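You operate a simulated robot arm through the tools that you are given. There is no shell and no other tool. Be economical: measure what you need, move in short steps, check, and stop when the job is done.

The job below is to be done with a simulated two-armed robot. You get a single attempt, and the scene is never put back.

TASK
Count the paste tins on the side bench top, then put as many of the sockets from the side bench top on the deck under the near table. Then fetch the grey wiping pad from the front bench top and set it on the parts stand shelf. Then stack the drilled block that says "Y52" from the front bench top on top of the drilled block that says "Y37". Then take the stepped block on the front bench top and put it away on the long bench top. Then put one of the short bolts from the near table top on the tall shelving third shelf from the top. Keep to this order. Set down upright: stepped block.

It is judged by the outcome, as a careful person would: the job done as asked, and still so three seconds after it is handed in. It fails if anything else is knocked over, pushed out of place, dropped, spilled or broken.

THE ROBOT
Two 7-joint arms with fingered hands on one trunk, on a base that drives. Base frame: it is fixed to the floor where the robot stands at the start and does not move with it; the origin is under the middle of the robot, x ahead of it, y to its left, z up; the surface under the hand at the start is at about z = 900. Units: mm, rad, N and s.
The left shoulder is at the start at [70, 142, 1239], the right one opposite. With the tool pointing down near the work surface each hand reaches from about 400 to 800 mm from the robot's upright axis, wherever it stands, measured 20 degrees to its own side. Places, roughly: deck under the near table [-2400, 1800, 400]; drilled block [-4000, -1000, 1000]; long bench top [300, 8100, 900]; parts stand shelf [-6300, 1800, 300]; paste tin [750, 1000, 1000]; short bolt (3x3x6 cm) [-2200, 2300, 1000]; socket [500, 500, 1000]; stepped block (9x4x5 cm) [-4700, -1000, 900]; tall shelving third shelf [700, 2700, 900]; wiping pad [-3250, -750, 1000]. Payload 3.6 kg a hand.
Tool frame (each hand has its own): the origin (TCP) lies between the finger pads and is the grasp point; the fingertips stand 25 mm ahead of it; z points along the fingers, y is the line along which they close. The gripper opens to 88 mm. The gripper's body begins 29 mm behind the TCP. The gripper is a hand of 5 fingers: y runs from the thumb to the fingers, the wrist lies at [-13, -97, -162] in the tool frame, and closing takes about 1.5 s.
Orientation is that of the tool frame in the base frame, as a unit quaternion [x, y, z, w]. With the fingers straight down and the wrist toward the robot, the tool's x, y and z point along [0, 1, 0], [1, 0, 0] and [0, 0, -1] of the base frame.

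THE INTERFACE
- The arms move only by the tool play_rows. It takes "left_motion", "right_motion" or both (then of equal length, played together; a hand with none holds still); each is text: rows parted by semicolons, each of 6 numbers parted by spaces: the shift along the base's x, y, z in mm, then the turn, a rotation vector about the base's x, y, z in degrees. In form: x y z ax ay az; .... A call has 1 to 20 rows; each row shifts and turns the commanded pose from where the row before left it. "left_gripper" and "right_gripper" are, for a hand that has rows, the finger opening in mm, from 0 to 88, set as the call begins (left out, the last holds). Rows are played at 5 a second. More than 50 mm and 0.15 rad between two rows, or a gripper value outside its range, and nothing of the call is played. Where a pose cannot be reached the arm comes as near as it can. A force on the tool above 40 N (or 10 N above the force at the start of the call, whichever is more), or a blocked arm, ends the call early, and 0.2 s more pass. The fingers move at their own pace (about 72 mm/s each) and stop on an object; they squeeze with about 22 N. The grip force told is the motor's: it shows also when the fingers shut on nothing. Time passes only in rows, and 0.2 s behind the last, so rows that do not move let the fingers close. It gives the time, the measured TCP pose, the force on the tool (base axes), the opening and the grip force at its end, in the units of the frame above (readings bear some noise), with the torque about the TCP (base axes, N m) and any sound that the robot's microphone picked up.
- Cameras (640 x 400 px; columns grow to the right, rows downward): "scene" is now at [132.2, 28.9, 1466.5]; the picture's right is [0.33, -0.94, -0.00], its down [-0.56, -0.20, -0.81] and it looks along [0.76, 0.27, -0.59] (base axes); focal length 217 px, centre (320, 200). "left" rides on the left gripper at [-59, -79, -105] in its tool frame; the picture's right is [-0.73, -0.32, 0.61], its down [0.62, -0.68, 0.38] and it looks along [0.29, 0.66, 0.70] (tool axes); focal length 234 px, centre (320, 200). "right" rides on the right gripper at [59, -79, -105] in its tool frame; the picture's right is [-0.73, 0.32, -0.61], its down [-0.62, -0.68, 0.38] and it looks along [-0.29, 0.66, 0.70] (tool axes); focal length 234 px, centre (320, 200).
- grab_frame(camera): a new picture of that camera. It takes no simulated time.
- move_column(by): slides the trunk up (or, below 0, down) by that many mm; the arms and the scene camera ride with it, the base frame stays. It gives what a move gives, with no picture.
- roll_base(legs): drives the robot by 1 to 6 legs, each [ahead, left, turn to the left] in mm, mm and rad, along the robot's own axes; the way and the turn of a leg run together, so that a leg with both is an arc; at most 1500 mm and 3.142 rad a leg. The arms and the cameras ride along, it lands a little off, and it stops where it bumps. It gives what a move gives.
- curl_fingers(index, middle, ring, little, thumb_bend, thumb_turn, hand): sets how far each is bent, from 0 (flat) to 1 (curled in); at 0.3 the hand is open as for a grip, at 0.7 the pads meet at the TCP. One left out holds its place. A second passes; each finger stops where it meets its share of the squeeze, and holds until it gets a number again. A gripper value or a shape takes the hand back. It gives what a move gives, with no picture; readings hold the bend of each and the force on index, middle, ring, little, thumb and palm. thumb_turn goes from beside the hand (0) to across from the fingers (1), as for a grip.
- grasp_type(shape, hand): the hand has 5 fingers and takes this shape, open, in about a second: jaw (thumb against the fingers, like two jaws); tri (thumb and two fingers); tip (a fingertip pinch); poke (one finger out to press); point (the index stretched); flat (the hand flat); cup (the hand cupped); fist (a fist). The gripper value then closes the fingers along that shape, each until it touches; the sizes above hold for jaw. It gives what a move gives, with no picture.
- head_to(pan, tilt): turns the head with the scene camera to pan (to the left, within 1.501 rad either way) and tilt (down, from -0.506 to 1.204), counted from straight ahead of the robot. It gives what a move gives.
- measure_at(camera, pixels): for up to 12 pixels [column, row] of the newest picture of that camera ("zoom" is the newest enlarged one), the place [x, y, z] in the base frame of the surface seen there, good to about 2 mm. It takes no simulated time.
- close_up(camera, box): a new picture of the part [left, top, right, bottom] of that camera's present view, enlarged. It takes no simulated time.
- finish_job(): hands the job in; it is judged then, once.

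Keep the steps short. Do not move on a guess: measure, check each grasp and each placing, and mend mistakes. In all there are 138 turns and 172 pictures (those below and enlarged ones count). Leave the grippers open and the arms clear of the work at the hand-in unless told otherwise, and finish with a single line.

The tools are called after "Call:" by a JSON object that holds its "api" and its "payload". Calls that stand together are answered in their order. play_rows: Moves the arms, as the interface text tells. Its arguments: {"type":"object","properties":{"left_motion":{"type":"string"},"left_gripper":{"type":"number"},"right_motion":{"type":"string"},"right_gripper":{"type":"number"}},"required":[]} The other tools are called the same way: move_column (by) slides the trunk up or down; grasp_type (shape, hand) gives the hand a shape; curl_fingers (index, middle, ring, little, thumb_bend, thumb_turn, hand) moves the fingers one by one; roll_base (legs) drives the base; head_to (pan, tilt) turns the head that bears the scene camera; grab_frame (camera) takes a picture; measure_at (camera, pixels) gives the place of the surface under pixels of a picture; close_up (camera, box) takes an enlarged picture of a part of a camera's view; finish_job () hands the job in.

At the start:

```text
t: 0.0
left_position: [522.9, 172.8, 1205.7]
left_tool_rot: [0.707, 0.707, -0.001, 0.001]
left_ft_force: [-0.1, 0.0, 0.3]
left_ft_torque: [0.01, 0.01, 0.01]
left_opening: 87.8
left_finger_force: 0.1
left_shape: jaw
left_bend: [0.3, 0.3, 0.3, 0.3, 0.3, 0.98]
left_finger forces: [0.1, 0.0, 0.0, 0.0, 0.0, 0.1]
right_position: [521.8, -224.2, 1198.1]
right_tool_rot: [0.707, 0.707, -0.001, -0.001]
right_ft_force: [-1.0, 0.0, 1.3]
right_ft_torque: [0.03, 0.03, -0.01]
right_opening: 87.7
right_finger_force: 0.0
right_shape: jaw
right_bend: [0.3, 0.3, 0.3, 0.3, 0.3, 0.98]
right_finger forces: [0.0, 0.1, 0.0, 0.1, 0.0, 0.0]
trunk travel left (down, up): [-775.0, 165.0]
robot x, y, heading: [0.9, 0.3, 0.002]
head pan, tilt: [0.337, 0.635]
```

scene: 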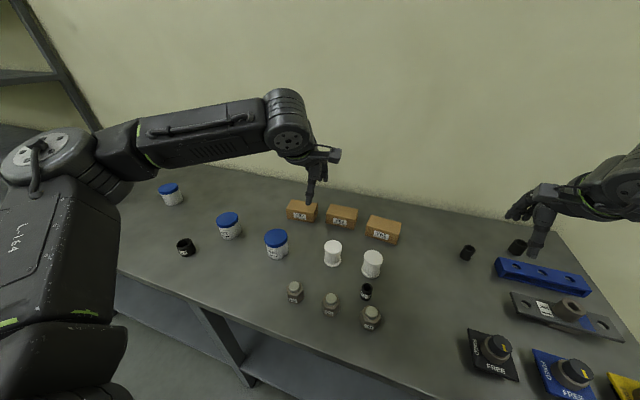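
right: 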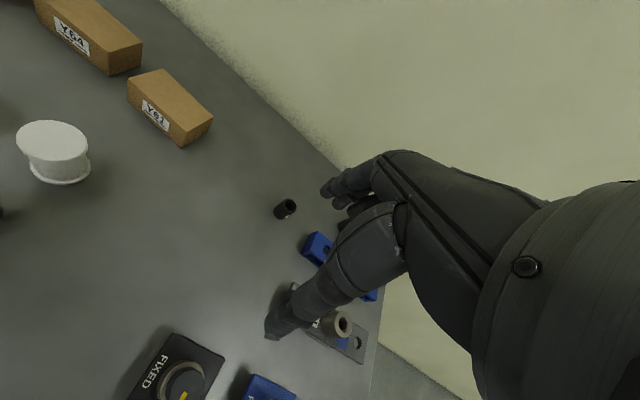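
left: 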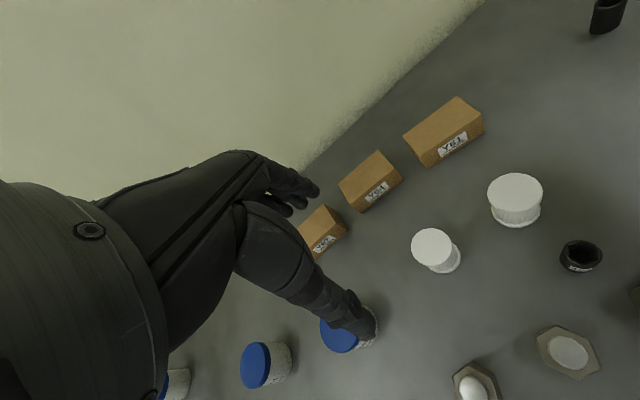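

I see blue-lidded tins, white pots, black cylinders (likely sockets). First I enlarge parts of the bench to identify the tins.

Call:
{"api": "close_up", "payload": {"camera": "scene", "box": [140, 170, 300, 270]}}

Call:
{"api": "close_up", "payload": {"camera": "scene", "box": [260, 190, 420, 340]}}

Call:
{"api": "close_up", "payload": {"camera": "scene", "box": [440, 180, 640, 400]}}

```text
4.00 times, centred on (220, 220) of scene
```

zoom: 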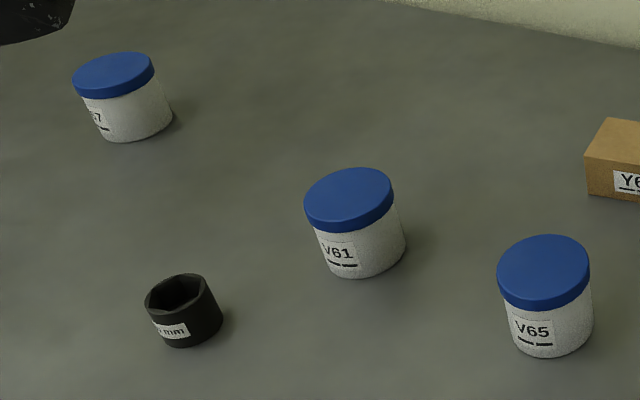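

```text
2.67 times, centred on (340, 265) of scene
```

zoom: 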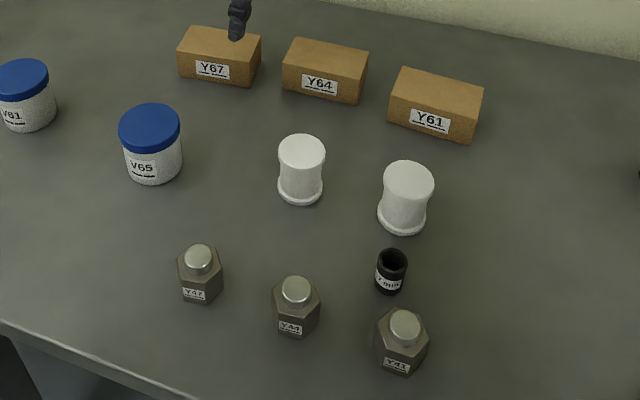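

```text
1.82 times, centred on (540, 290) of scene
```

zoom: 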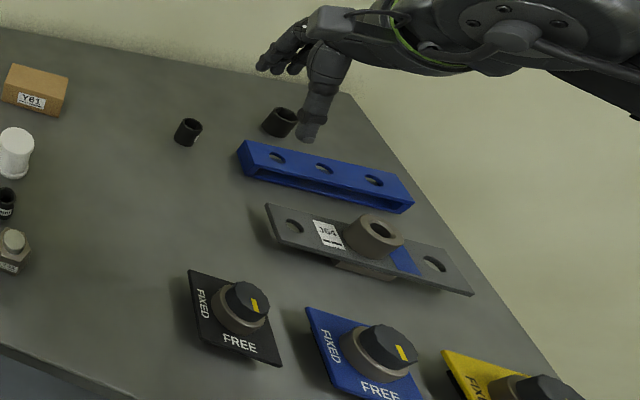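

Three blue-lidded tins so far and sockets (black). The arms hide part; I pan the head both ways.

Call:
{"api": "head_to", "payload": {"pan": 0.9, "tilt": 0.6}}

Call:
{"api": "grab_frame", "payload": {"camera": "scene"}}

Call:
{"api": "head_to", "payload": {"pan": -0.5, "tilt": 0.6}}

Call:
{"api": "grab_frame", "payload": {"camera": "scene"}}

```text
t: 1.0
left_position: [521.4, 174.1, 1206.1]
left_tool_rot: [0.707, 0.707, 0.001, 0.0]
left_ft_force: [0.5, -0.4, -0.5]
left_ft_torque: [-0.01, 0.04, -0.01]
left_opening: 87.7
left_finger_force: 0.0
left_shape: jaw
left_bend: [0.3, 0.3, 0.3, 0.3, 0.3, 0.98]
left_finger forces: [0.1, 0.0, 0.1, 0.1, 0.0, 0.1]
right_position: [521.5, -222.3, 1198.3]
right_tool_rot: [0.707, 0.707, 0.0, -0.002]
right_ft_force: [0.1, -0.3, 0.0]
right_ft_torque: [-0.02, 0.0, 0.01]
right_opening: 87.5
right_finger_force: 0.1
right_shape: jaw
right_bend: [0.3, 0.3, 0.3, 0.3, 0.3, 0.98]
right_finger forces: [0.0, 0.0, 0.1, 0.0, 0.1, 0.0]
trunk travel left (down, up): [-775.0, 165.0]
robot x, y, heading: [-0.1, 0.5, 0.005]
head pan, tilt: [0.901, 0.6]
```

```text
165 pictures are left
```

scene: 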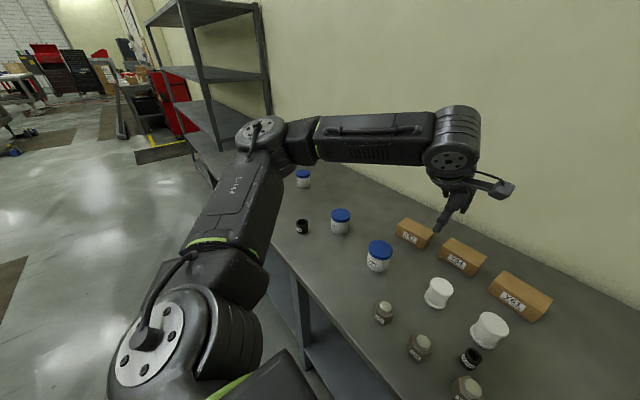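

```text
t: 2.5
left_position: [522.6, 174.1, 1205.0]
left_tool_rot: [0.707, 0.707, 0.0, 0.0]
left_ft_force: [-0.2, 0.0, 0.4]
left_ft_torque: [-0.01, 0.0, -0.01]
left_opening: 87.7
left_finger_force: 0.0
left_shape: jaw
left_bend: [0.3, 0.3, 0.3, 0.3, 0.3, 0.98]
left_finger forces: [0.0, 0.0, 0.1, 0.0, 0.0, 0.0]
right_position: [521.5, -223.4, 1199.6]
right_tool_rot: [0.707, 0.707, 0.001, -0.002]
right_ft_force: [0.1, 0.3, 1.1]
right_ft_torque: [0.02, -0.02, 0.01]
right_opening: 87.7
right_finger_force: 0.2
right_shape: jaw
right_bend: [0.3, 0.3, 0.3, 0.3, 0.3, 0.98]
right_finger forces: [0.1, 0.0, 0.0, 0.1, 0.0, 0.0]
trunk travel left (down, up): [-775.0, 165.0]
robot x, y, heading: [-0.1, 1.6, -0.001]
head pan, tilt: [-0.499, 0.6]
```

```text
164 pictures are left
```

scene: 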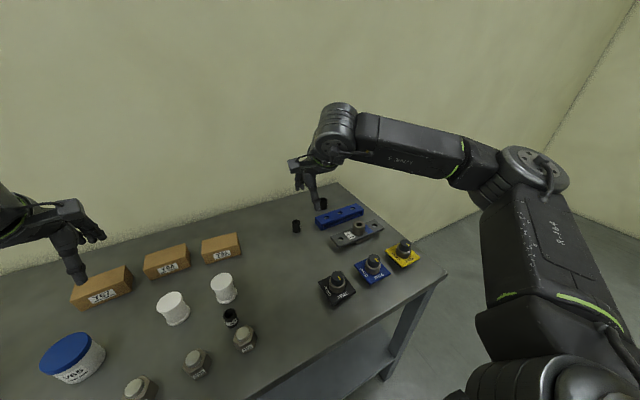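

I measure the sockets visible here: (296,226), (321,203), (231,318), the bench front edge and surface.

Call:
{"api": "close_up", "payload": {"camera": "scene", "box": [210, 180, 410, 360]}}

Call:
{"api": "measure_at", "payload": {"camera": "scene", "pixels": [[296, 222], [297, 228], [323, 202], [231, 313], [231, 320], [290, 345], [445, 270], [340, 182], [200, 300]]}}

Call:
{"api": "head_to", "payload": {"pan": 1.45, "tilt": 0.3}}

Call:
{"api": "grab_frame", "payload": {"camera": "scene"}}

```text
2.22 times, centred on (310, 270) of scene
```

zoom: 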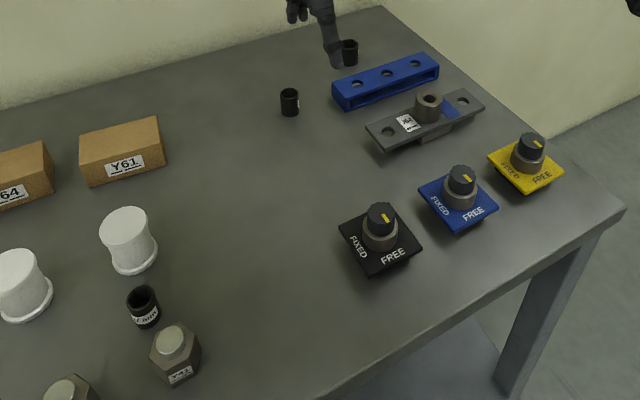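

```text
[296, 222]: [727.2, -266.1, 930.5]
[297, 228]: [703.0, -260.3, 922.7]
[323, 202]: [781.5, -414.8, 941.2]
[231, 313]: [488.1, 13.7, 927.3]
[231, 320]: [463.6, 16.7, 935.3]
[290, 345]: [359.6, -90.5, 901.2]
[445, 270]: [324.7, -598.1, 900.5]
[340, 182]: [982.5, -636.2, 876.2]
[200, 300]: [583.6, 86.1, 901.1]
```

```text
t: 4.4
left_position: [522.2, 173.0, 1205.2]
left_tool_rot: [0.707, 0.707, 0.0, 0.0]
left_ft_force: [0.1, 1.1, -0.2]
left_ft_torque: [0.02, -0.01, 0.03]
left_opening: 87.7
left_finger_force: 0.0
left_shape: jaw
left_bend: [0.3, 0.3, 0.3, 0.3, 0.3, 0.98]
left_finger forces: [0.1, 0.0, 0.1, 0.1, 0.0, 0.1]
right_position: [521.9, -222.4, 1197.7]
right_tool_rot: [0.707, 0.707, 0.0, -0.001]
right_ft_force: [0.2, 0.9, -0.1]
right_ft_torque: [0.01, -0.04, 0.03]
right_opening: 87.7
right_finger_force: 0.0
right_shape: jaw
right_bend: [0.3, 0.3, 0.3, 0.3, 0.3, 0.98]
right_finger forces: [0.0, 0.0, 0.1, 0.0, 0.0, 0.1]
trunk travel left (down, up): [-775.0, 165.0]
robot x, y, heading: [-4.9, -2.2, 0.001]
head pan, tilt: [1.45, 0.3]
```

```text
162 pictures are left
```

scene: 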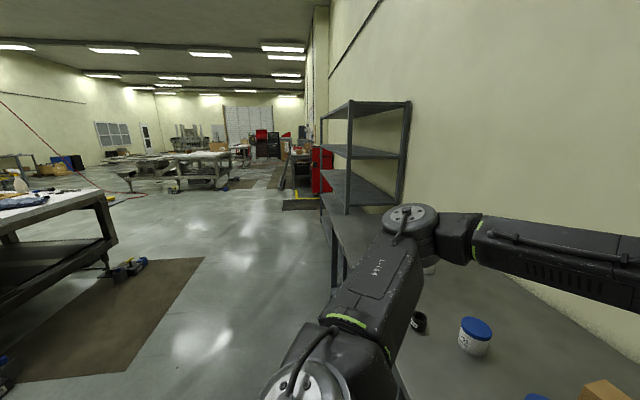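

To see the bench's left end without the arm in the way, I slide left 600 mm along the bench.

Call:
{"api": "roll_base", "payload": {"legs": [[-30, 600, 0]]}}

Call:
{"api": "head_to", "payload": {"pan": 0.6, "tilt": 0.65}}

Call:
{"api": "grab_frame", "payload": {"camera": "scene"}}

Call:
{"api": "head_to", "payload": {"pan": 0, "tilt": 0.75}}

Call:
{"api": "grab_frame", "payload": {"camera": "scene"}}

```text
t: 7.7
left_position: [488.4, 763.9, 1205.7]
left_tool_rot: [0.703, 0.711, 0.0, 0.001]
left_ft_force: [-0.3, -0.1, -0.1]
left_ft_torque: [0.04, 0.0, 0.0]
left_opening: 87.5
left_finger_force: 0.2
left_shape: jaw
left_bend: [0.3, 0.3, 0.3, 0.3, 0.3, 0.98]
left_finger forces: [0.0, 0.0, 0.0, 0.0, 0.0, 0.0]
right_position: [491.4, 367.2, 1198.2]
right_tool_rot: [0.703, 0.711, -0.001, -0.001]
right_ft_force: [-0.3, -0.1, 0.3]
right_ft_torque: [0.0, 0.0, 0.02]
right_opening: 87.7
right_finger_force: 0.1
right_shape: jaw
right_bend: [0.3, 0.3, 0.3, 0.3, 0.3, 0.98]
right_finger forces: [0.0, 0.0, 0.1, 0.0, 0.1, 0.0]
trunk travel left (down, up): [-775.0, 165.0]
robot x, y, heading: [-36.5, 583.1, 0.016]
head pan, tilt: [1.45, 0.3]
```

```text
t: 8.9
left_position: [485.7, 763.1, 1206.3]
left_tool_rot: [0.703, 0.711, 0.0, 0.0]
left_ft_force: [-0.7, 0.4, -0.1]
left_ft_torque: [-0.02, -0.01, 0.0]
left_opening: 87.7
left_finger_force: 0.1
left_shape: jaw
left_bend: [0.3, 0.3, 0.3, 0.3, 0.3, 0.98]
left_finger forces: [0.0, 0.1, 0.1, 0.1, 0.0, 0.0]
right_position: [490.5, 368.3, 1198.2]
right_tool_rot: [0.703, 0.712, -0.001, -0.001]
right_ft_force: [1.1, 0.7, 0.2]
right_ft_torque: [0.0, -0.01, 0.01]
right_opening: 87.5
right_finger_force: 0.0
right_shape: jaw
right_bend: [0.3, 0.3, 0.3, 0.3, 0.3, 0.98]
right_finger forces: [0.1, 0.0, 0.0, 0.0, 0.1, 0.0]
trunk travel left (down, up): [-775.0, 165.0]
robot x, y, heading: [-33.7, 590.4, 0.013]
head pan, tilt: [0.6, 0.649]
```

```text
161 pictures are left
```

scene: 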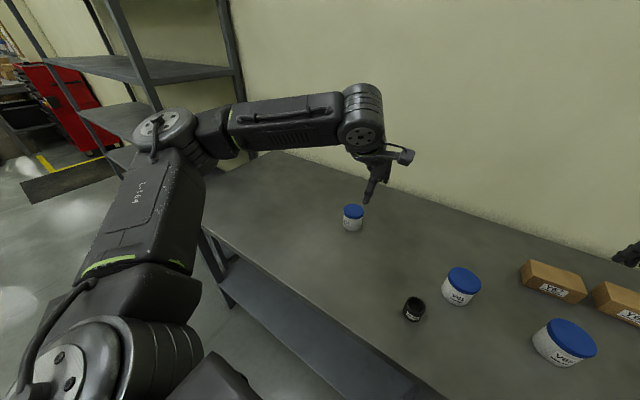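

```text
t: 9.9
left_position: [487.1, 764.1, 1205.3]
left_tool_rot: [0.703, 0.712, 0.0, 0.0]
left_ft_force: [0.7, 1.3, 0.8]
left_ft_torque: [0.0, 0.01, -0.01]
left_opening: 88.0
left_finger_force: 0.1
left_shape: jaw
left_bend: [0.3, 0.3, 0.3, 0.3, 0.3, 0.98]
left_finger forces: [0.1, 0.1, 0.0, 0.0, 0.1, 0.0]
right_position: [490.8, 368.0, 1196.7]
right_tool_rot: [0.703, 0.711, -0.001, -0.002]
right_ft_force: [-0.2, -1.0, -1.6]
right_ft_torque: [0.02, -0.03, -0.02]
right_opening: 87.5
right_finger_force: 0.0
right_shape: jaw
right_bend: [0.3, 0.3, 0.3, 0.3, 0.3, 0.98]
right_finger forces: [0.1, 0.0, 0.0, 0.0, 0.0, 0.0]
trunk travel left (down, up): [-775.0, 165.0]
robot x, y, heading: [-33.5, 584.5, 0.017]
head pan, tilt: [0.0, 0.75]
```

```text
160 pictures are left
```

scene: 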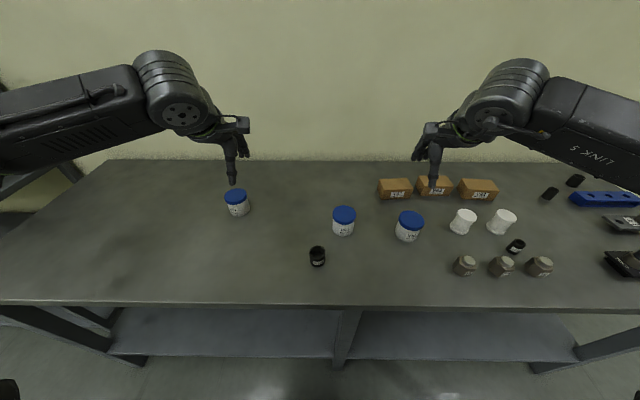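

Count: three blue-lidded tins, so three of the four sockets. I check the labels and measure sockets: (317,256), (516,245), (550,193), and the bench front edge.

Call:
{"api": "close_up", "payload": {"camera": "scene", "box": [210, 170, 530, 290]}}

Call:
{"api": "measure_at", "payload": {"camera": "scene", "pixels": [[317, 248], [317, 254], [317, 262], [328, 256], [516, 242], [515, 249], [550, 190], [549, 196], [317, 300], [150, 300], [500, 305], [343, 212]]}}

```text
2.00 times, centred on (370, 230) of scene
```

zoom: 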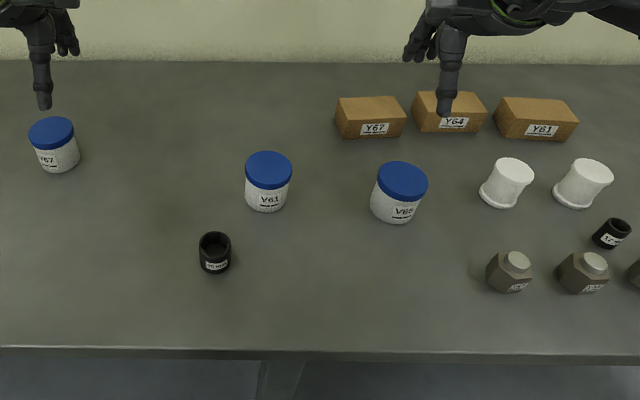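

```text
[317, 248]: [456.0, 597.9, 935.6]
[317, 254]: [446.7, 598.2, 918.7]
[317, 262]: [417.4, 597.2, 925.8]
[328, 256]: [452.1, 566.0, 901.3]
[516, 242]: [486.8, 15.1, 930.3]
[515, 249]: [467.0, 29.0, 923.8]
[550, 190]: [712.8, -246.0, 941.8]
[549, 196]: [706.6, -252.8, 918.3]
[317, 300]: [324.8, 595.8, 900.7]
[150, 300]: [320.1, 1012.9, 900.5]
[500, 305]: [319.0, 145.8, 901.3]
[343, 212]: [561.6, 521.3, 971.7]
```

The labels confirm three tins. The big socket's centre is about (437,598), top 937. I bring the left hand above it and look through its camera.

Call:
{"api": "play_rows", "payload": {"left_motion": "-12 -40 0 0 0 0;-12 -40 0 0 0 0;-12 -40 0 0 0 0;-12 -44 0 0 0 0;0 0 -45 0 0 0;0 0 -45 0 0 0;0 0 -45 0 0 0;0 0 -45 0 0 0;0 0 0 0 0 0", "left_gripper": 88}}

Call:
{"api": "grab_frame", "payload": {"camera": "left"}}

Call:
{"api": "grab_frame", "payload": {"camera": "scene"}}

```text
t: 11.9
left_position: [438.6, 600.2, 1026.1]
left_tool_rot: [0.703, 0.711, 0.0, 0.0]
left_ft_force: [-1.0, -0.1, -1.1]
left_ft_torque: [-0.02, -0.01, 0.01]
left_opening: 87.8
left_finger_force: 0.0
left_shape: jaw
left_bend: [0.3, 0.3, 0.3, 0.3, 0.3, 0.98]
left_finger forces: [0.0, 0.1, 0.0, 0.0, 0.1, 0.0]
right_position: [490.6, 368.1, 1197.2]
right_tool_rot: [0.703, 0.711, -0.001, -0.002]
right_ft_force: [-0.8, 0.1, 0.3]
right_ft_torque: [0.0, 0.0, -0.03]
right_opening: 87.8
right_finger_force: 0.0
right_shape: jaw
right_bend: [0.3, 0.3, 0.3, 0.3, 0.3, 0.98]
right_finger forces: [0.0, 0.1, 0.1, 0.1, 0.0, 0.0]
trunk travel left (down, up): [-775.0, 165.0]
robot x, y, heading: [-34.7, 583.7, 0.01]
head pan, tilt: [0.0, 0.75]
```

```text
158 pictures are left
```

left: 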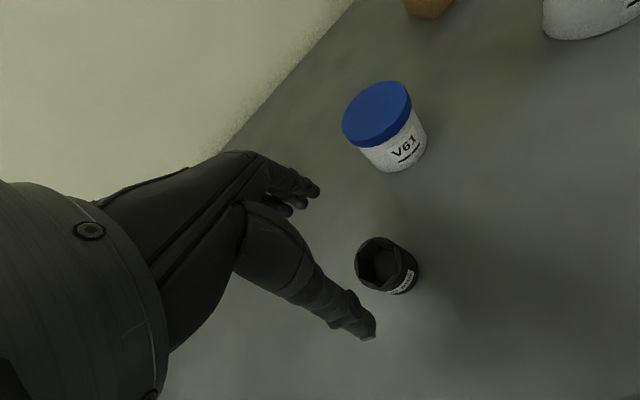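

```text
157 pictures are left
```

scene: 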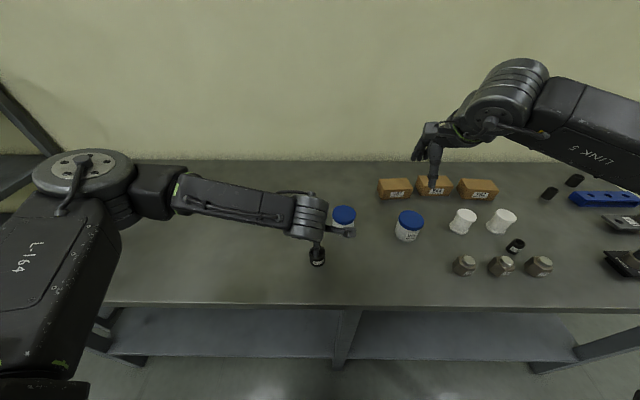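

I measure the socket rim in the left picture.

Call:
{"api": "measure_at", "payload": {"camera": "left", "pixels": [[358, 258], [412, 262], [380, 239], [390, 262], [388, 290], [372, 286], [385, 152]]}}

```text
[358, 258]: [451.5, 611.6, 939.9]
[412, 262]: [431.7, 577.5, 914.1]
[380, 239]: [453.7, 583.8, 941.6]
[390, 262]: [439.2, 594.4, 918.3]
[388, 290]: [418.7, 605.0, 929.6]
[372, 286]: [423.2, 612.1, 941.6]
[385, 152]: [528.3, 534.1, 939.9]
```

Centre (438,598), radius ~20, top 941. I descend straight to z≈929 and close.

Call:
{"api": "play_rows", "payload": {"left_motion": "0 -2 -33 0 0 0;0 0 -32 0 0 0;0 0 -31 0 0 0;0 0 0 0 0 0", "left_gripper": 88}}

Call:
{"api": "play_rows", "payload": {"left_motion": "0 0 0 0 0 0;0 0 0 0 0 0;0 0 0 0 0 0;0 0 0 0 0 0;0 0 0 0 0 0;0 0 0 0 0 0;0 0 0 0 0 0;0 0 0 0 0 0;0 0 0 0 0 0", "left_gripper": 20}}

Call:
{"api": "grab_frame", "payload": {"camera": "left"}}

```text
t: 12.9
left_position: [438.3, 597.9, 930.8]
left_tool_rot: [0.703, 0.711, 0.0, 0.0]
left_ft_force: [-0.1, -0.1, 0.5]
left_ft_torque: [0.03, -0.03, 0.0]
left_opening: 87.8
left_finger_force: 0.0
left_shape: jaw
left_bend: [0.3, 0.3, 0.3, 0.3, 0.3, 0.98]
left_finger forces: [0.0, 0.0, 0.0, 0.1, 0.1, 0.0]
right_position: [489.7, 368.1, 1197.8]
right_tool_rot: [0.702, 0.712, 0.0, -0.001]
right_ft_force: [-0.5, -0.3, 0.6]
right_ft_torque: [-0.01, 0.0, 0.03]
right_opening: 87.8
right_finger_force: 0.0
right_shape: jaw
right_bend: [0.3, 0.3, 0.3, 0.3, 0.3, 0.98]
right_finger forces: [0.0, 0.0, 0.0, 0.0, 0.0, 0.1]
trunk travel left (down, up): [-775.0, 165.0]
robot x, y, heading: [-29.8, 587.5, 0.011]
head pan, tilt: [0.0, 0.75]
```

```text
t: 14.9
left_position: [438.9, 598.1, 929.9]
left_tool_rot: [0.702, 0.712, 0.0, 0.0]
left_ft_force: [-1.0, 0.5, -0.6]
left_ft_torque: [0.01, 0.02, 0.01]
left_opening: 37.2
left_finger_force: 21.7
left_shape: jaw
left_bend: [0.74, 0.47, 0.52, 0.48, 0.73, 1.0]
left_finger forces: [12.1, 6.6, 0.0, 0.0, 18.8, 0.0]
right_position: [491.2, 368.0, 1197.9]
right_tool_rot: [0.702, 0.712, 0.0, -0.001]
right_ft_force: [-0.5, 0.3, -0.8]
right_ft_torque: [0.01, 0.0, -0.01]
right_opening: 87.8
right_finger_force: 0.1
right_shape: jaw
right_bend: [0.3, 0.3, 0.3, 0.3, 0.3, 0.98]
right_finger forces: [0.0, 0.1, 0.0, 0.0, 0.0, 0.0]
trunk travel left (down, up): [-775.0, 165.0]
robot x, y, heading: [-36.0, 584.7, 0.009]
head pan, tilt: [0.0, 0.75]
```

```text
156 pictures are left
```

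left: 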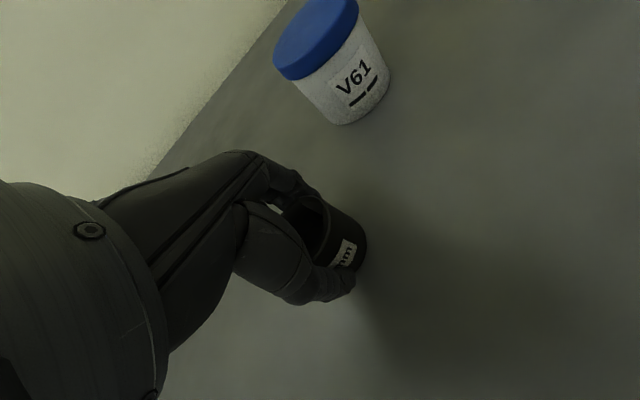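

Grip holds (37 mm). I lift, then slide the base right 400 mm for the small socket near (478,17) with the right hand.

Call:
{"api": "play_rows", "payload": {"left_motion": "0 0 20 0 0 0;0 0 40 0 0 0;0 0 45 0 0 0;0 0 45 0 0 0;0 0 45 0 0 0;0 0 45 0 0 0;0 0 0 0 0 0"}}

Call:
{"api": "roll_base", "payload": {"legs": [[0, -400, -0.01]]}}

Call:
{"api": "head_to", "payload": {"pan": -0.3, "tilt": 0.75}}

Call:
{"api": "grab_frame", "payload": {"camera": "scene"}}

Call:
{"api": "grab_frame", "payload": {"camera": "right"}}

Call:
{"api": "grab_frame", "payload": {"camera": "left"}}

```text
t: 16.5
left_position: [436.9, 598.5, 1170.7]
left_tool_rot: [0.703, 0.711, 0.0, -0.002]
left_ft_force: [0.0, 0.6, -1.3]
left_ft_torque: [0.0, 0.0, -0.04]
left_opening: 36.8
left_finger_force: 22.0
left_shape: jaw
left_bend: [0.74, 0.47, 0.52, 0.48, 0.73, 1.0]
left_finger forces: [12.3, 6.5, 0.1, 0.0, 18.7, 0.0]
right_position: [491.3, 368.4, 1197.5]
right_tool_rot: [0.703, 0.712, 0.0, -0.001]
right_ft_force: [0.7, 0.4, -0.2]
right_ft_torque: [-0.02, 0.01, 0.02]
right_opening: 87.7
right_finger_force: 0.1
right_shape: jaw
right_bend: [0.3, 0.3, 0.3, 0.3, 0.3, 0.98]
right_finger forces: [0.0, 0.0, 0.1, 0.0, 0.0, 0.0]
trunk travel left (down, up): [-775.0, 165.0]
robot x, y, heading: [-31.4, 585.0, 0.009]
head pan, tilt: [0.0, 0.75]
```

```text
t: 19.0
left_position: [441.5, 193.6, 1170.5]
left_tool_rot: [0.705, 0.71, -0.001, 0.0]
left_ft_force: [0.3, 0.8, -0.9]
left_ft_torque: [-0.01, 0.01, 0.01]
left_opening: 36.9
left_finger_force: 22.7
left_shape: jaw
left_bend: [0.74, 0.47, 0.52, 0.48, 0.73, 1.0]
left_finger forces: [12.1, 6.5, 0.1, 0.1, 18.7, 0.1]
right_position: [493.2, -35.2, 1198.5]
right_tool_rot: [0.704, 0.71, 0.0, -0.001]
right_ft_force: [0.5, -0.7, -0.4]
right_ft_torque: [-0.01, 0.04, 0.01]
right_opening: 87.8
right_finger_force: 0.0
right_shape: jaw
right_bend: [0.3, 0.3, 0.3, 0.3, 0.3, 0.98]
right_finger forces: [0.0, 0.0, 0.0, 0.0, 0.0, 0.1]
trunk travel left (down, up): [-775.0, 165.0]
robot x, y, heading: [-32.4, 184.0, 0.003]
head pan, tilt: [0.0, 0.75]
```

```text
t: 19.8
left_position: [441.2, 192.6, 1169.3]
left_tool_rot: [0.705, 0.71, 0.0, 0.0]
left_ft_force: [0.7, 0.3, -2.7]
left_ft_torque: [-0.01, -0.01, 0.04]
left_opening: 37.1
left_finger_force: 21.9
left_shape: jaw
left_bend: [0.74, 0.47, 0.52, 0.48, 0.73, 1.0]
left_finger forces: [12.2, 6.4, 0.0, 0.1, 18.7, 0.0]
right_position: [493.1, -35.3, 1197.9]
right_tool_rot: [0.705, 0.71, 0.0, -0.001]
right_ft_force: [-0.6, 0.7, -0.5]
right_ft_torque: [-0.01, 0.0, 0.01]
right_opening: 87.7
right_finger_force: 0.1
right_shape: jaw
right_bend: [0.3, 0.3, 0.3, 0.3, 0.3, 0.98]
right_finger forces: [0.1, 0.0, 0.0, 0.0, 0.0, 0.0]
trunk travel left (down, up): [-775.0, 165.0]
robot x, y, heading: [-30.3, 183.9, 0.0]
head pan, tilt: [-0.3, 0.75]
```

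```text
155 pictures are left
```

scene: 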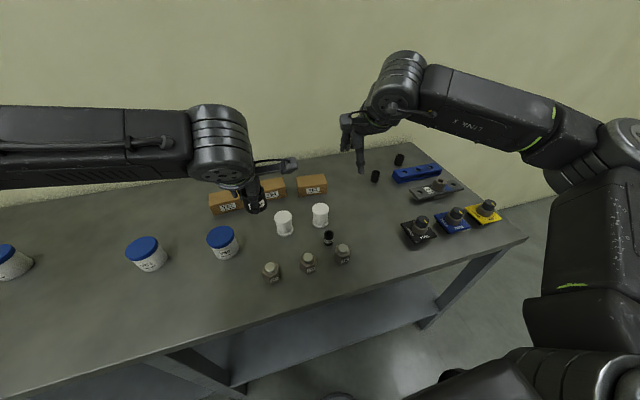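

```text
154 pictures are left
```

right: 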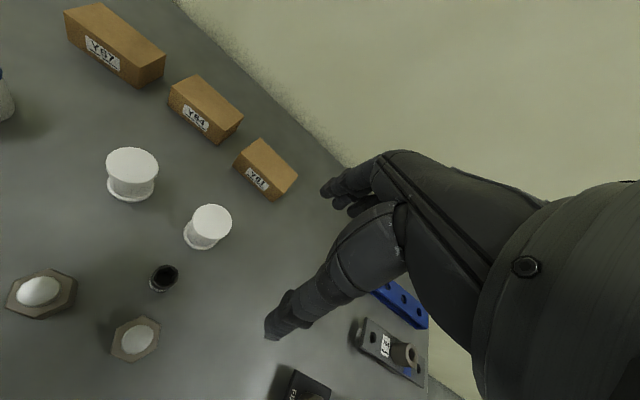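

```text
153 pictures are left
```

left: 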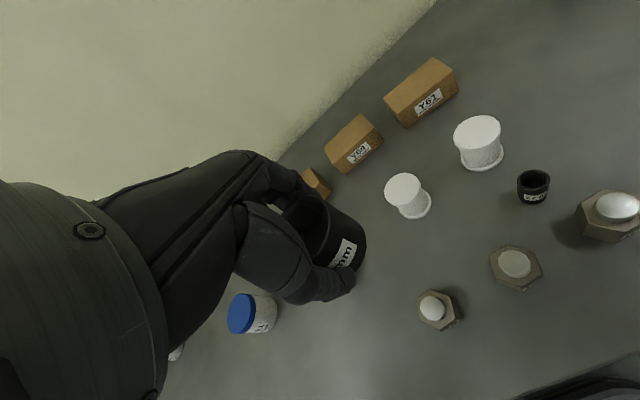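

I measure the surroundings of the small socket (328,238): spool (320,215), nut (343,253), plus far sockets (375,177), (399,159) and blue bar.

Call:
{"api": "close_up", "payload": {"camera": "scene", "box": [260, 140, 460, 290]}}

Call:
{"api": "measure_at", "payload": {"camera": "scene", "pixels": [[328, 234], [329, 240], [320, 206], [321, 226], [343, 248], [343, 262], [375, 173], [375, 180], [399, 156], [400, 162], [395, 180], [438, 170]]}}

Call:
{"api": "measure_at", "payload": {"camera": "right", "pixels": [[164, 268], [152, 278], [176, 272], [165, 290], [138, 340], [155, 330], [207, 248], [190, 230]]}}

```text
2.67 times, centred on (360, 215) of scene
```

zoom: 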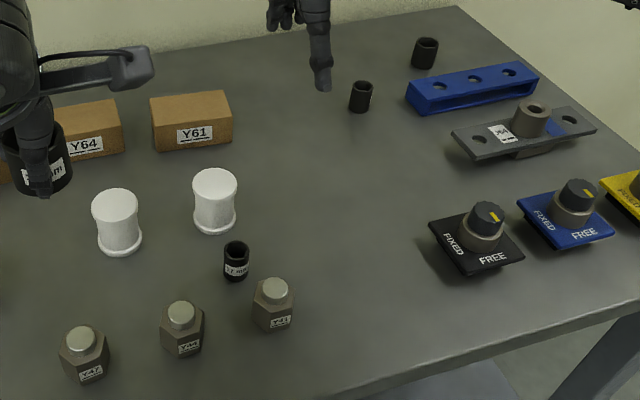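

```text
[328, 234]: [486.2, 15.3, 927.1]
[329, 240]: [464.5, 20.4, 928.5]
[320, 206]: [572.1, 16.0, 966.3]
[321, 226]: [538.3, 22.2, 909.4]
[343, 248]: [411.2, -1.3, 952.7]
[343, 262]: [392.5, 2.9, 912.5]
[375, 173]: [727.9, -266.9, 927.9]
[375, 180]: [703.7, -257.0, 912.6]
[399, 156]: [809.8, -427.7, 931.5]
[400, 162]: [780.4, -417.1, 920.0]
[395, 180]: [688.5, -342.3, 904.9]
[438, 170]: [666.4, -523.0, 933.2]
```

```text
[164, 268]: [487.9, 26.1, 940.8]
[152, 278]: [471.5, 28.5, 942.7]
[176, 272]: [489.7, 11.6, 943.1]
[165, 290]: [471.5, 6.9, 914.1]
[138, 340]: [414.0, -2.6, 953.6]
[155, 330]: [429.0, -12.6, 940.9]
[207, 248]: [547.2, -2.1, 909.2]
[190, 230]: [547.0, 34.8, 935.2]
```

Small socket centre ≈ (478,18), with a free channel in x (nut edge 432, spool edge 538). I turn the right hand 90° so the fingers close along y and the wrist lies to the right, and stop above the socket.

Call:
{"api": "play_rows", "payload": {"right_motion": "-1 5 0 0 0 8.2;-1 5 0 0 0 8.2;-1 5 -10 0 0 8.2;-1 5 -15 0 0 8.2;-1 5 -15 0 0 8.2;-1 5 -15 0 0 8.2;-1 5 -15 0 0 8.2;-1 5 -15 0 0 8.2;-1 5 -15 0 0 8.2;-2 4 -20 0 0 8.2;-2 4 -20 0 0 8;0 0 0 0 0 0", "right_gripper": 60}}

Call:
{"api": "grab_frame", "payload": {"camera": "right"}}

Call:
{"api": "grab_frame", "payload": {"camera": "scene"}}

```text
t: 22.4
left_position: [440.8, 194.1, 1170.8]
left_tool_rot: [0.705, 0.709, 0.0, -0.001]
left_ft_force: [-0.8, 1.0, -2.6]
left_ft_torque: [-0.02, -0.01, 0.03]
left_opening: 37.2
left_finger_force: 22.0
left_shape: jaw
left_bend: [0.74, 0.47, 0.52, 0.48, 0.73, 1.0]
left_finger forces: [12.3, 6.5, 0.0, 0.0, 18.7, 0.1]
right_position: [468.1, 3.0, 1138.9]
right_tool_rot: [0.379, 0.925, -0.005, 0.007]
right_ft_force: [0.0, -0.7, 0.4]
right_ft_torque: [0.0, 0.0, -0.04]
right_opening: 60.1
right_finger_force: 0.0
right_shape: jaw
right_bend: [0.28, 0.38, 0.34, 0.35, 0.59, 0.99]
right_finger forces: [0.1, 0.0, 0.1, 0.0, 0.1, 0.0]
right hand out of reach, approached as far as the arm can: row 6, 7, 8, 9, 10, 11
trunk travel left (down, up): [-775.0, 165.0]
robot x, y, heading: [-28.4, 185.5, 0.002]
head pan, tilt: [-0.3, 0.75]
```

```text
151 pictures are left
```

right: 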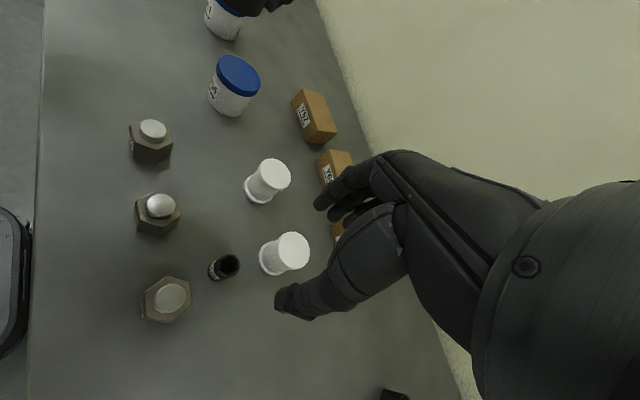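

```text
150 pictures are left
```

scene: 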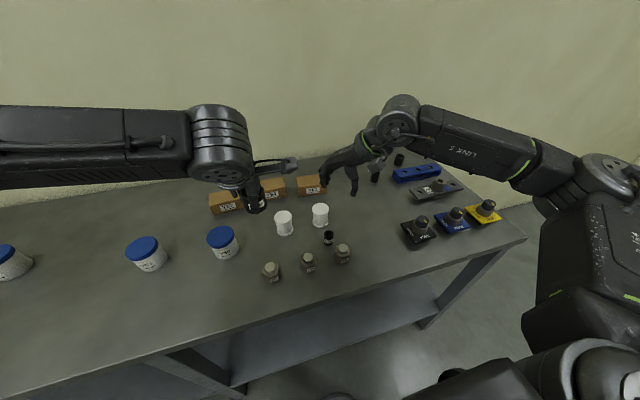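

The wrist limits at about 45°. I'd rather take the isolated socket near (715,-262) now. I turn the hand back 45°, raising it, and slide the base right.

Call:
{"api": "play_rows", "payload": {"right_motion": "0 0 20 0 0 -8;0 0 20 0 0 -8;0 0 0 0 0 -8;0 0 0 0 0 -8;0 0 0 0 0 -8;0 0 0 0 0 -6;0 0 0 0 0 0", "right_gripper": 60}}

Call:
{"api": "roll_base", "payload": {"legs": [[20, -180, 0]]}}

```text
t: 24.0
left_position: [441.7, 194.0, 1171.2]
left_tool_rot: [0.705, 0.709, 0.0, 0.0]
left_ft_force: [-0.3, -1.1, -2.0]
left_ft_torque: [-0.01, 0.01, 0.02]
left_opening: 36.7
left_finger_force: 21.9
left_shape: jaw
left_bend: [0.74, 0.47, 0.52, 0.48, 0.73, 1.0]
left_finger forces: [12.3, 6.5, 0.0, 0.0, 18.7, 0.0]
right_position: [468.6, 1.3, 1179.8]
right_tool_rot: [0.711, 0.704, -0.007, 0.004]
right_ft_force: [-0.5, 0.1, -0.1]
right_ft_torque: [0.0, -0.01, 0.0]
right_opening: 60.5
right_finger_force: 0.0
right_shape: jaw
right_bend: [0.28, 0.38, 0.34, 0.35, 0.59, 0.99]
right_finger forces: [0.0, 0.0, 0.1, 0.1, 0.0, 0.0]
trunk travel left (down, up): [-775.0, 165.0]
robot x, y, heading: [-31.9, 185.6, 0.008]
head pan, tilt: [-0.3, 0.75]
```

```text
t: 25.5
left_position: [461.8, 14.8, 1171.0]
left_tool_rot: [0.704, 0.71, -0.001, 0.0]
left_ft_force: [0.2, 0.8, -2.5]
left_ft_torque: [0.02, 0.03, 0.01]
left_opening: 37.1
left_finger_force: 21.6
left_shape: jaw
left_bend: [0.74, 0.47, 0.52, 0.48, 0.73, 1.0]
left_finger forces: [12.3, 6.6, 0.0, 0.0, 18.7, 0.1]
right_position: [489.7, -177.1, 1179.5]
right_tool_rot: [0.71, 0.704, -0.008, 0.005]
right_ft_force: [0.2, 0.9, 0.6]
right_ft_torque: [0.0, -0.02, -0.02]
right_opening: 60.6
right_finger_force: 0.0
right_shape: jaw
right_bend: [0.28, 0.38, 0.34, 0.35, 0.59, 0.99]
right_finger forces: [0.0, 0.0, 0.0, 0.1, 0.0, 0.1]
trunk travel left (down, up): [-775.0, 165.0]
robot x, y, heading: [-5.6, 2.6, 0.007]
head pan, tilt: [-0.3, 0.75]
```

Commands restart from the reached pose. Now right hand above the isolated socket, z≈1040, opening 88→ keep 70.

Call:
{"api": "play_rows", "payload": {"right_motion": "45 -17 0 0 0 0;45 -17 0 0 0 0;45 -17 0 0 0 0;45 -17 0 0 0 0;44 -17 0 0 0 0;0 0 -45 0 0 0;0 0 -45 0 0 0;0 0 -45 0 0 0;0 0 0 0 0 0", "right_gripper": 75}}

Call:
{"api": "grab_frame", "payload": {"camera": "right"}}

Call:
{"api": "grab_frame", "payload": {"camera": "scene"}}

```text
t: 27.5
left_position: [461.2, 11.8, 1171.1]
left_tool_rot: [0.705, 0.709, 0.0, 0.0]
left_ft_force: [-0.6, -1.0, -1.1]
left_ft_torque: [0.01, -0.02, 0.0]
left_opening: 37.0
left_finger_force: 22.4
left_shape: jaw
left_bend: [0.74, 0.47, 0.52, 0.48, 0.73, 1.0]
left_finger forces: [12.3, 6.4, 0.0, 0.0, 18.7, 0.0]
right_position: [712.9, -260.5, 1044.2]
right_tool_rot: [0.71, 0.704, -0.008, 0.003]
right_ft_force: [0.2, 0.3, -0.8]
right_ft_torque: [-0.01, 0.0, -0.04]
right_opening: 75.0
right_finger_force: 0.0
right_shape: jaw
right_bend: [0.27, 0.33, 0.31, 0.32, 0.43, 0.99]
right_finger forces: [0.0, 0.0, 0.0, 0.1, 0.0, 0.1]
trunk travel left (down, up): [-775.0, 165.0]
robot x, y, heading: [-9.6, 3.5, 0.008]
head pan, tilt: [-0.3, 0.75]
```

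```text
149 pictures are left
```

right: 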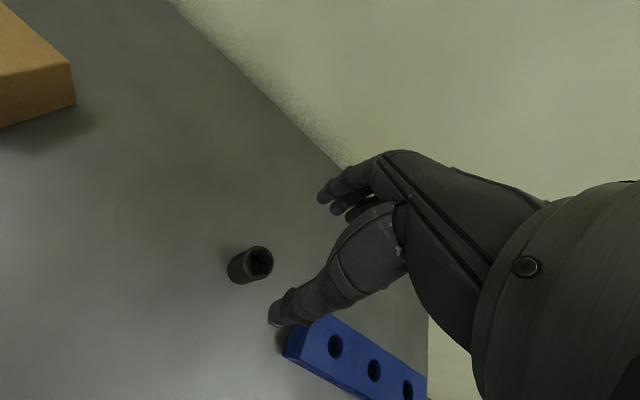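

```text
148 pictures are left
```

scene: 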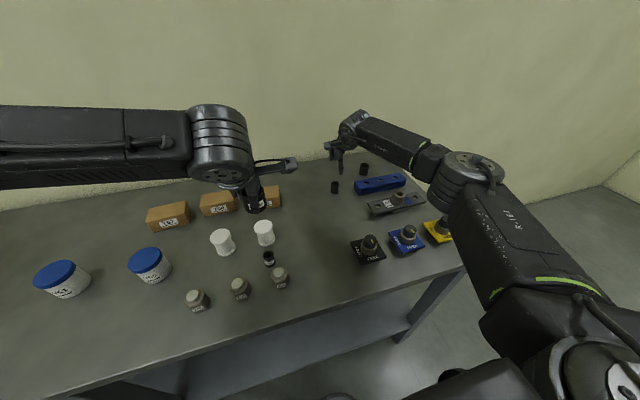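

Measure the rim of this socket and the near corner of the blue bar.

Call:
{"api": "measure_at", "payload": {"camera": "right", "pixels": [[246, 251], [262, 247], [272, 258], [250, 277], [268, 277], [236, 265], [300, 325], [286, 350], [320, 318]]}}

```text
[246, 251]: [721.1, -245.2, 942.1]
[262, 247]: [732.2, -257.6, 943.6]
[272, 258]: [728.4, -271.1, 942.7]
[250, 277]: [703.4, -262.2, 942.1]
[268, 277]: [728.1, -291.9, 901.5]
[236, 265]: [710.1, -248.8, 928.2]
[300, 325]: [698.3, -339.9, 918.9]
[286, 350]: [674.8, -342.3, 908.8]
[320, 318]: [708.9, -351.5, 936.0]
```

Centre ≈ (717,-260), top 942. I descend to z≈931 and close.

Call:
{"api": "play_rows", "payload": {"right_motion": "2 0 -38 0 0 0;2 0 -38 0 0 0;0 0 -37 0 0 0;0 0 0 0 0 0"}}

Call:
{"api": "play_rows", "payload": {"right_motion": "0 0 0 0 0 0;0 0 0 0 0 0;0 0 0 0 0 0;0 0 0 0 0 0;0 0 0 0 0 0;0 0 0 0 0 0;0 0 0 0 0 0;0 0 0 0 0 0;0 0 0 0 0 0", "right_gripper": 10}}

Call:
{"api": "grab_frame", "payload": {"camera": "right"}}

```text
t: 28.5
left_position: [463.2, 12.3, 1170.7]
left_tool_rot: [0.704, 0.71, 0.0, 0.0]
left_ft_force: [0.3, 0.2, -1.3]
left_ft_torque: [-0.02, -0.03, 0.0]
left_opening: 36.9
left_finger_force: 22.4
left_shape: jaw
left_bend: [0.74, 0.47, 0.52, 0.48, 0.73, 1.0]
left_finger forces: [12.3, 6.3, 0.1, 0.0, 18.8, 0.1]
right_position: [718.0, -263.4, 930.6]
right_tool_rot: [0.71, 0.704, -0.007, 0.004]
right_ft_force: [-0.4, 0.1, -0.5]
right_ft_torque: [0.02, 0.06, 0.01]
right_opening: 74.9
right_finger_force: 0.0
right_shape: jaw
right_bend: [0.27, 0.33, 0.31, 0.32, 0.43, 0.99]
right_finger forces: [0.0, 0.0, 0.1, 0.0, 0.0, 0.0]
trunk travel left (down, up): [-775.0, 165.0]
robot x, y, heading: [-10.2, 2.8, 0.009]
head pan, tilt: [-0.3, 0.75]
```

```text
t: 30.5
left_position: [461.6, 12.4, 1169.6]
left_tool_rot: [0.705, 0.71, 0.001, 0.0]
left_ft_force: [0.5, -0.4, -1.3]
left_ft_torque: [-0.01, -0.01, -0.03]
left_opening: 37.1
left_finger_force: 22.2
left_shape: jaw
left_bend: [0.74, 0.47, 0.52, 0.48, 0.73, 1.0]
left_finger forces: [12.4, 6.4, 0.0, 0.0, 18.6, 0.0]
right_position: [718.6, -262.5, 930.6]
right_tool_rot: [0.71, 0.704, -0.008, 0.004]
right_ft_force: [0.5, 0.0, 0.5]
right_ft_torque: [-0.02, 0.02, 0.02]
right_opening: 24.4
right_finger_force: 21.5
right_shape: jaw
right_bend: [0.74, 0.55, 0.61, 0.58, 0.75, 1.0]
right_finger forces: [11.8, 6.3, 0.1, 0.0, 18.1, 0.1]
trunk travel left (down, up): [-775.0, 165.0]
robot x, y, heading: [-8.7, 1.5, 0.005]
head pan, tilt: [-0.3, 0.75]
```

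```text
147 pictures are left
```

right: 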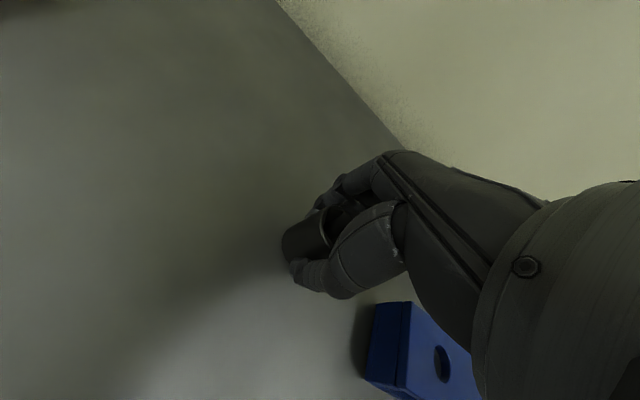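

Held (24 mm). I lift, retract the right arm, back off 700 mm and turn left to look for the near table.

Call:
{"api": "play_rows", "payload": {"right_motion": "0 0 20 0 0 0;0 0 45 0 0 0;0 0 45 0 0 0;0 0 45 0 0 0;0 0 45 0 0 0;0 0 40 0 0 0;-45 10 0 0 0 0;-45 10 0 0 0 0;-45 10 0 0 0 0;-45 10 0 0 0 0;-45 0 0 0 0 0"}}

Call:
{"api": "roll_base", "payload": {"legs": [[-700, 0, 0], [0, 0, 2.2]]}}

Call:
{"api": "head_to", "payload": {"pan": 0, "tilt": 0.35}}

Call:
{"api": "grab_frame", "payload": {"camera": "scene"}}

```text
t: 32.9
left_position: [459.4, 11.4, 1171.0]
left_tool_rot: [0.705, 0.709, 0.001, 0.0]
left_ft_force: [0.4, 0.4, -2.2]
left_ft_torque: [0.01, 0.0, -0.01]
left_opening: 36.8
left_finger_force: 21.6
left_shape: jaw
left_bend: [0.74, 0.47, 0.52, 0.48, 0.73, 1.0]
left_finger forces: [12.3, 6.4, 0.0, 0.0, 18.7, 0.0]
right_position: [488.0, -221.5, 1170.9]
right_tool_rot: [0.711, 0.703, -0.007, 0.004]
right_ft_force: [0.1, -0.2, -2.0]
right_ft_torque: [-0.02, 0.0, 0.0]
right_opening: 24.5
right_finger_force: 22.1
right_shape: jaw
right_bend: [0.74, 0.55, 0.61, 0.58, 0.75, 1.0]
right_finger forces: [12.1, 7.0, 0.1, 0.0, 18.2, 0.1]
trunk travel left (down, up): [-775.0, 165.0]
robot x, y, heading: [-10.9, 2.7, 0.004]
head pan, tilt: [-0.3, 0.75]
```

```text
t: 42.0
left_position: [-996.1, 363.9, 1171.3]
left_tool_rot: [-0.327, 0.945, 0.0, 0.0]
left_ft_force: [-0.2, 0.7, -1.5]
left_ft_torque: [0.02, 0.01, -0.03]
left_opening: 36.8
left_finger_force: 22.3
left_shape: jaw
left_bend: [0.74, 0.48, 0.52, 0.48, 0.73, 1.0]
left_finger forces: [12.0, 6.3, 0.0, 0.0, 18.3, 0.0]
right_position: [-829.1, 529.0, 1170.0]
right_tool_rot: [-0.321, 0.947, 0.0, 0.008]
right_ft_force: [0.0, 0.9, -1.3]
right_ft_torque: [0.02, 0.0, -0.01]
right_opening: 24.2
right_finger_force: 22.2
right_shape: jaw
right_bend: [0.74, 0.55, 0.61, 0.58, 0.76, 1.0]
right_finger forces: [12.0, 6.8, 0.0, 0.0, 17.8, 0.0]
trunk travel left (down, up): [-775.0, 165.0]
robot x, y, heading: [-702.7, -3.3, 2.238]
head pan, tilt: [-0.3, 0.75]
```

```text
t: 42.9
left_position: [-996.0, 363.7, 1169.4]
left_tool_rot: [-0.326, 0.945, -0.001, 0.0]
left_ft_force: [-1.2, 0.1, -1.6]
left_ft_torque: [0.03, 0.01, 0.05]
left_opening: 36.5
left_finger_force: 22.1
left_shape: jaw
left_bend: [0.74, 0.48, 0.52, 0.48, 0.73, 1.0]
left_finger forces: [12.0, 6.4, 0.0, 0.1, 18.2, 0.1]
right_position: [-828.5, 529.2, 1169.7]
right_tool_rot: [-0.319, 0.948, 0.0, 0.007]
right_ft_force: [-0.7, 0.2, 0.0]
right_ft_torque: [0.02, -0.01, 0.02]
right_opening: 23.9
right_finger_force: 22.3
right_shape: jaw
right_bend: [0.74, 0.55, 0.61, 0.58, 0.76, 1.0]
right_finger forces: [12.0, 6.9, 0.0, 0.0, 17.7, 0.1]
trunk travel left (down, up): [-775.0, 165.0]
robot x, y, heading: [-699.0, -4.4, 2.241]
head pan, tilt: [0.0, 0.351]
```

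```text
146 pictures are left
```

scene: 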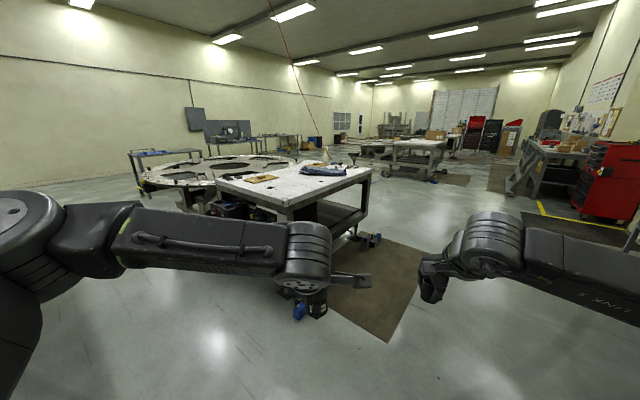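

I see a table ahead with a lower deck (short end at right of (300,205)). I measure its corners, floor objects and deck.

Call:
{"api": "measure_at", "payload": {"camera": "scene", "pixels": [[285, 205], [368, 170], [218, 178], [340, 222], [325, 230], [375, 238], [300, 310], [320, 305], [420, 290], [262, 205], [350, 195], [245, 210]]}}

Call:
{"api": "close_up", "payload": {"camera": "scene", "box": [200, 150, 400, 330]}}

```text
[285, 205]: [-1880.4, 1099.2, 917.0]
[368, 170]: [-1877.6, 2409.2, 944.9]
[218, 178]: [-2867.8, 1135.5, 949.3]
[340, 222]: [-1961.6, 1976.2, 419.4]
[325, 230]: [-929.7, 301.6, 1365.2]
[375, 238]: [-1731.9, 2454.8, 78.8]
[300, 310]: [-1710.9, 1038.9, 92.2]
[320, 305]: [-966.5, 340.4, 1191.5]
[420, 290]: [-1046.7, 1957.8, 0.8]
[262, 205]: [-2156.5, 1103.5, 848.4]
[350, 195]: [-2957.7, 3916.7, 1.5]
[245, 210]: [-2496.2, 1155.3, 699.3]
```

```text
2.22 times, centred on (300, 240) of scene
```

zoom: 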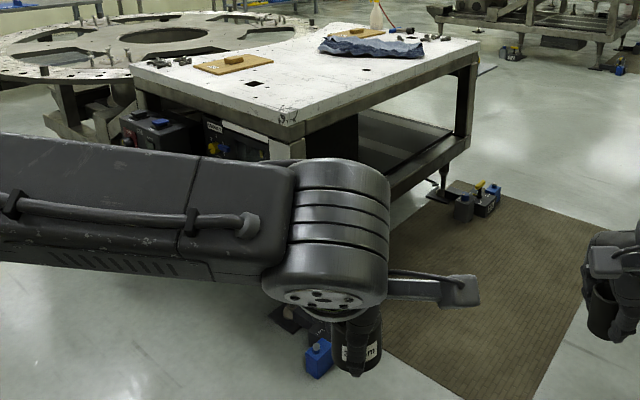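

Table spans x≈-1880…-2868, y≈1100…2410, top 945, deck ≈420. I'll approach its long side (facing -x). I turn, slide over to y≈1750 at x≈-1000, then lower the trunk.

Call:
{"api": "roll_base", "payload": {"legs": [[0, 0, 0.9], [0, -1000, 0], [200, -750, 0]]}}

Call:
{"api": "move_column", "payload": {"by": -600}}

Call:
{"api": "head_to", "payload": {"pan": 0, "tilt": 0.4}}

Call:
{"api": "grab_frame", "payload": {"camera": "scene"}}

```text
t: 54.1
left_position: [-1365.3, 1730.7, 1169.6]
left_tool_rot: [-0.705, 0.709, 0.0, -0.001]
left_ft_force: [0.0, 0.1, -1.5]
left_ft_torque: [0.06, -0.01, -0.01]
left_opening: 36.3
left_finger_force: 22.1
left_shape: jaw
left_bend: [0.74, 0.48, 0.52, 0.48, 0.73, 1.0]
left_finger forces: [12.0, 6.4, 0.1, 0.1, 18.2, 0.1]
right_position: [-1391.8, 1965.7, 1169.9]
right_tool_rot: [-0.699, 0.715, 0.003, 0.007]
right_ft_force: [-1.1, 0.3, -1.3]
right_ft_torque: [-0.03, -0.02, 0.0]
right_opening: 24.2
right_finger_force: 22.0
right_shape: jaw
right_bend: [0.74, 0.55, 0.61, 0.58, 0.76, 1.0]
right_finger forces: [11.9, 6.9, 0.1, 0.0, 17.4, 0.0]
trunk travel left (down, up): [-775.0, 165.0]
robot x, y, heading: [-895.6, 1731.6, 3.136]
head pan, tilt: [0.0, 0.351]
```

```text
refused: -600 is not a number from -400 to 400
```

```text
t: 54.8
left_position: [-1365.4, 1731.8, 1170.2]
left_tool_rot: [-0.705, 0.709, 0.0, 0.0]
left_ft_force: [-0.8, -0.1, -1.1]
left_ft_torque: [0.0, 0.01, 0.02]
left_opening: 36.3
left_finger_force: 21.7
left_shape: jaw
left_bend: [0.74, 0.48, 0.52, 0.48, 0.73, 1.0]
left_finger forces: [12.0, 6.4, 0.1, 0.1, 18.3, 0.1]
right_position: [-1391.5, 1966.2, 1170.3]
right_tool_rot: [-0.7, 0.714, 0.003, 0.007]
right_ft_force: [-1.2, -0.6, -0.4]
right_ft_torque: [0.02, -0.01, 0.0]
right_opening: 24.1
right_finger_force: 22.0
right_shape: jaw
right_bend: [0.74, 0.55, 0.61, 0.58, 0.76, 1.0]
right_finger forces: [11.9, 6.9, 0.1, 0.0, 17.5, 0.0]
trunk travel left (down, up): [-775.0, 165.0]
robot x, y, heading: [-896.4, 1734.7, 3.135]
head pan, tilt: [0.0, 0.4]
```

```text
144 pictures are left
```

scene: 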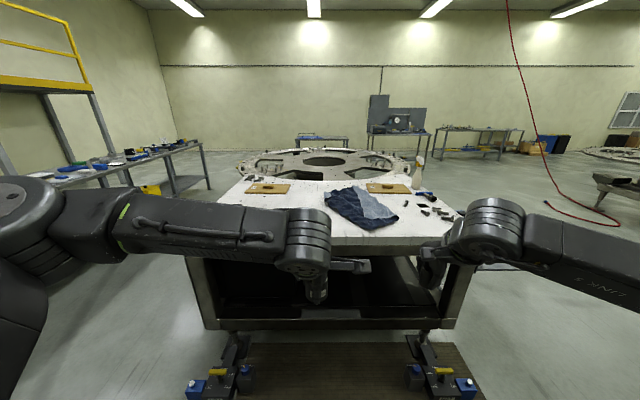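

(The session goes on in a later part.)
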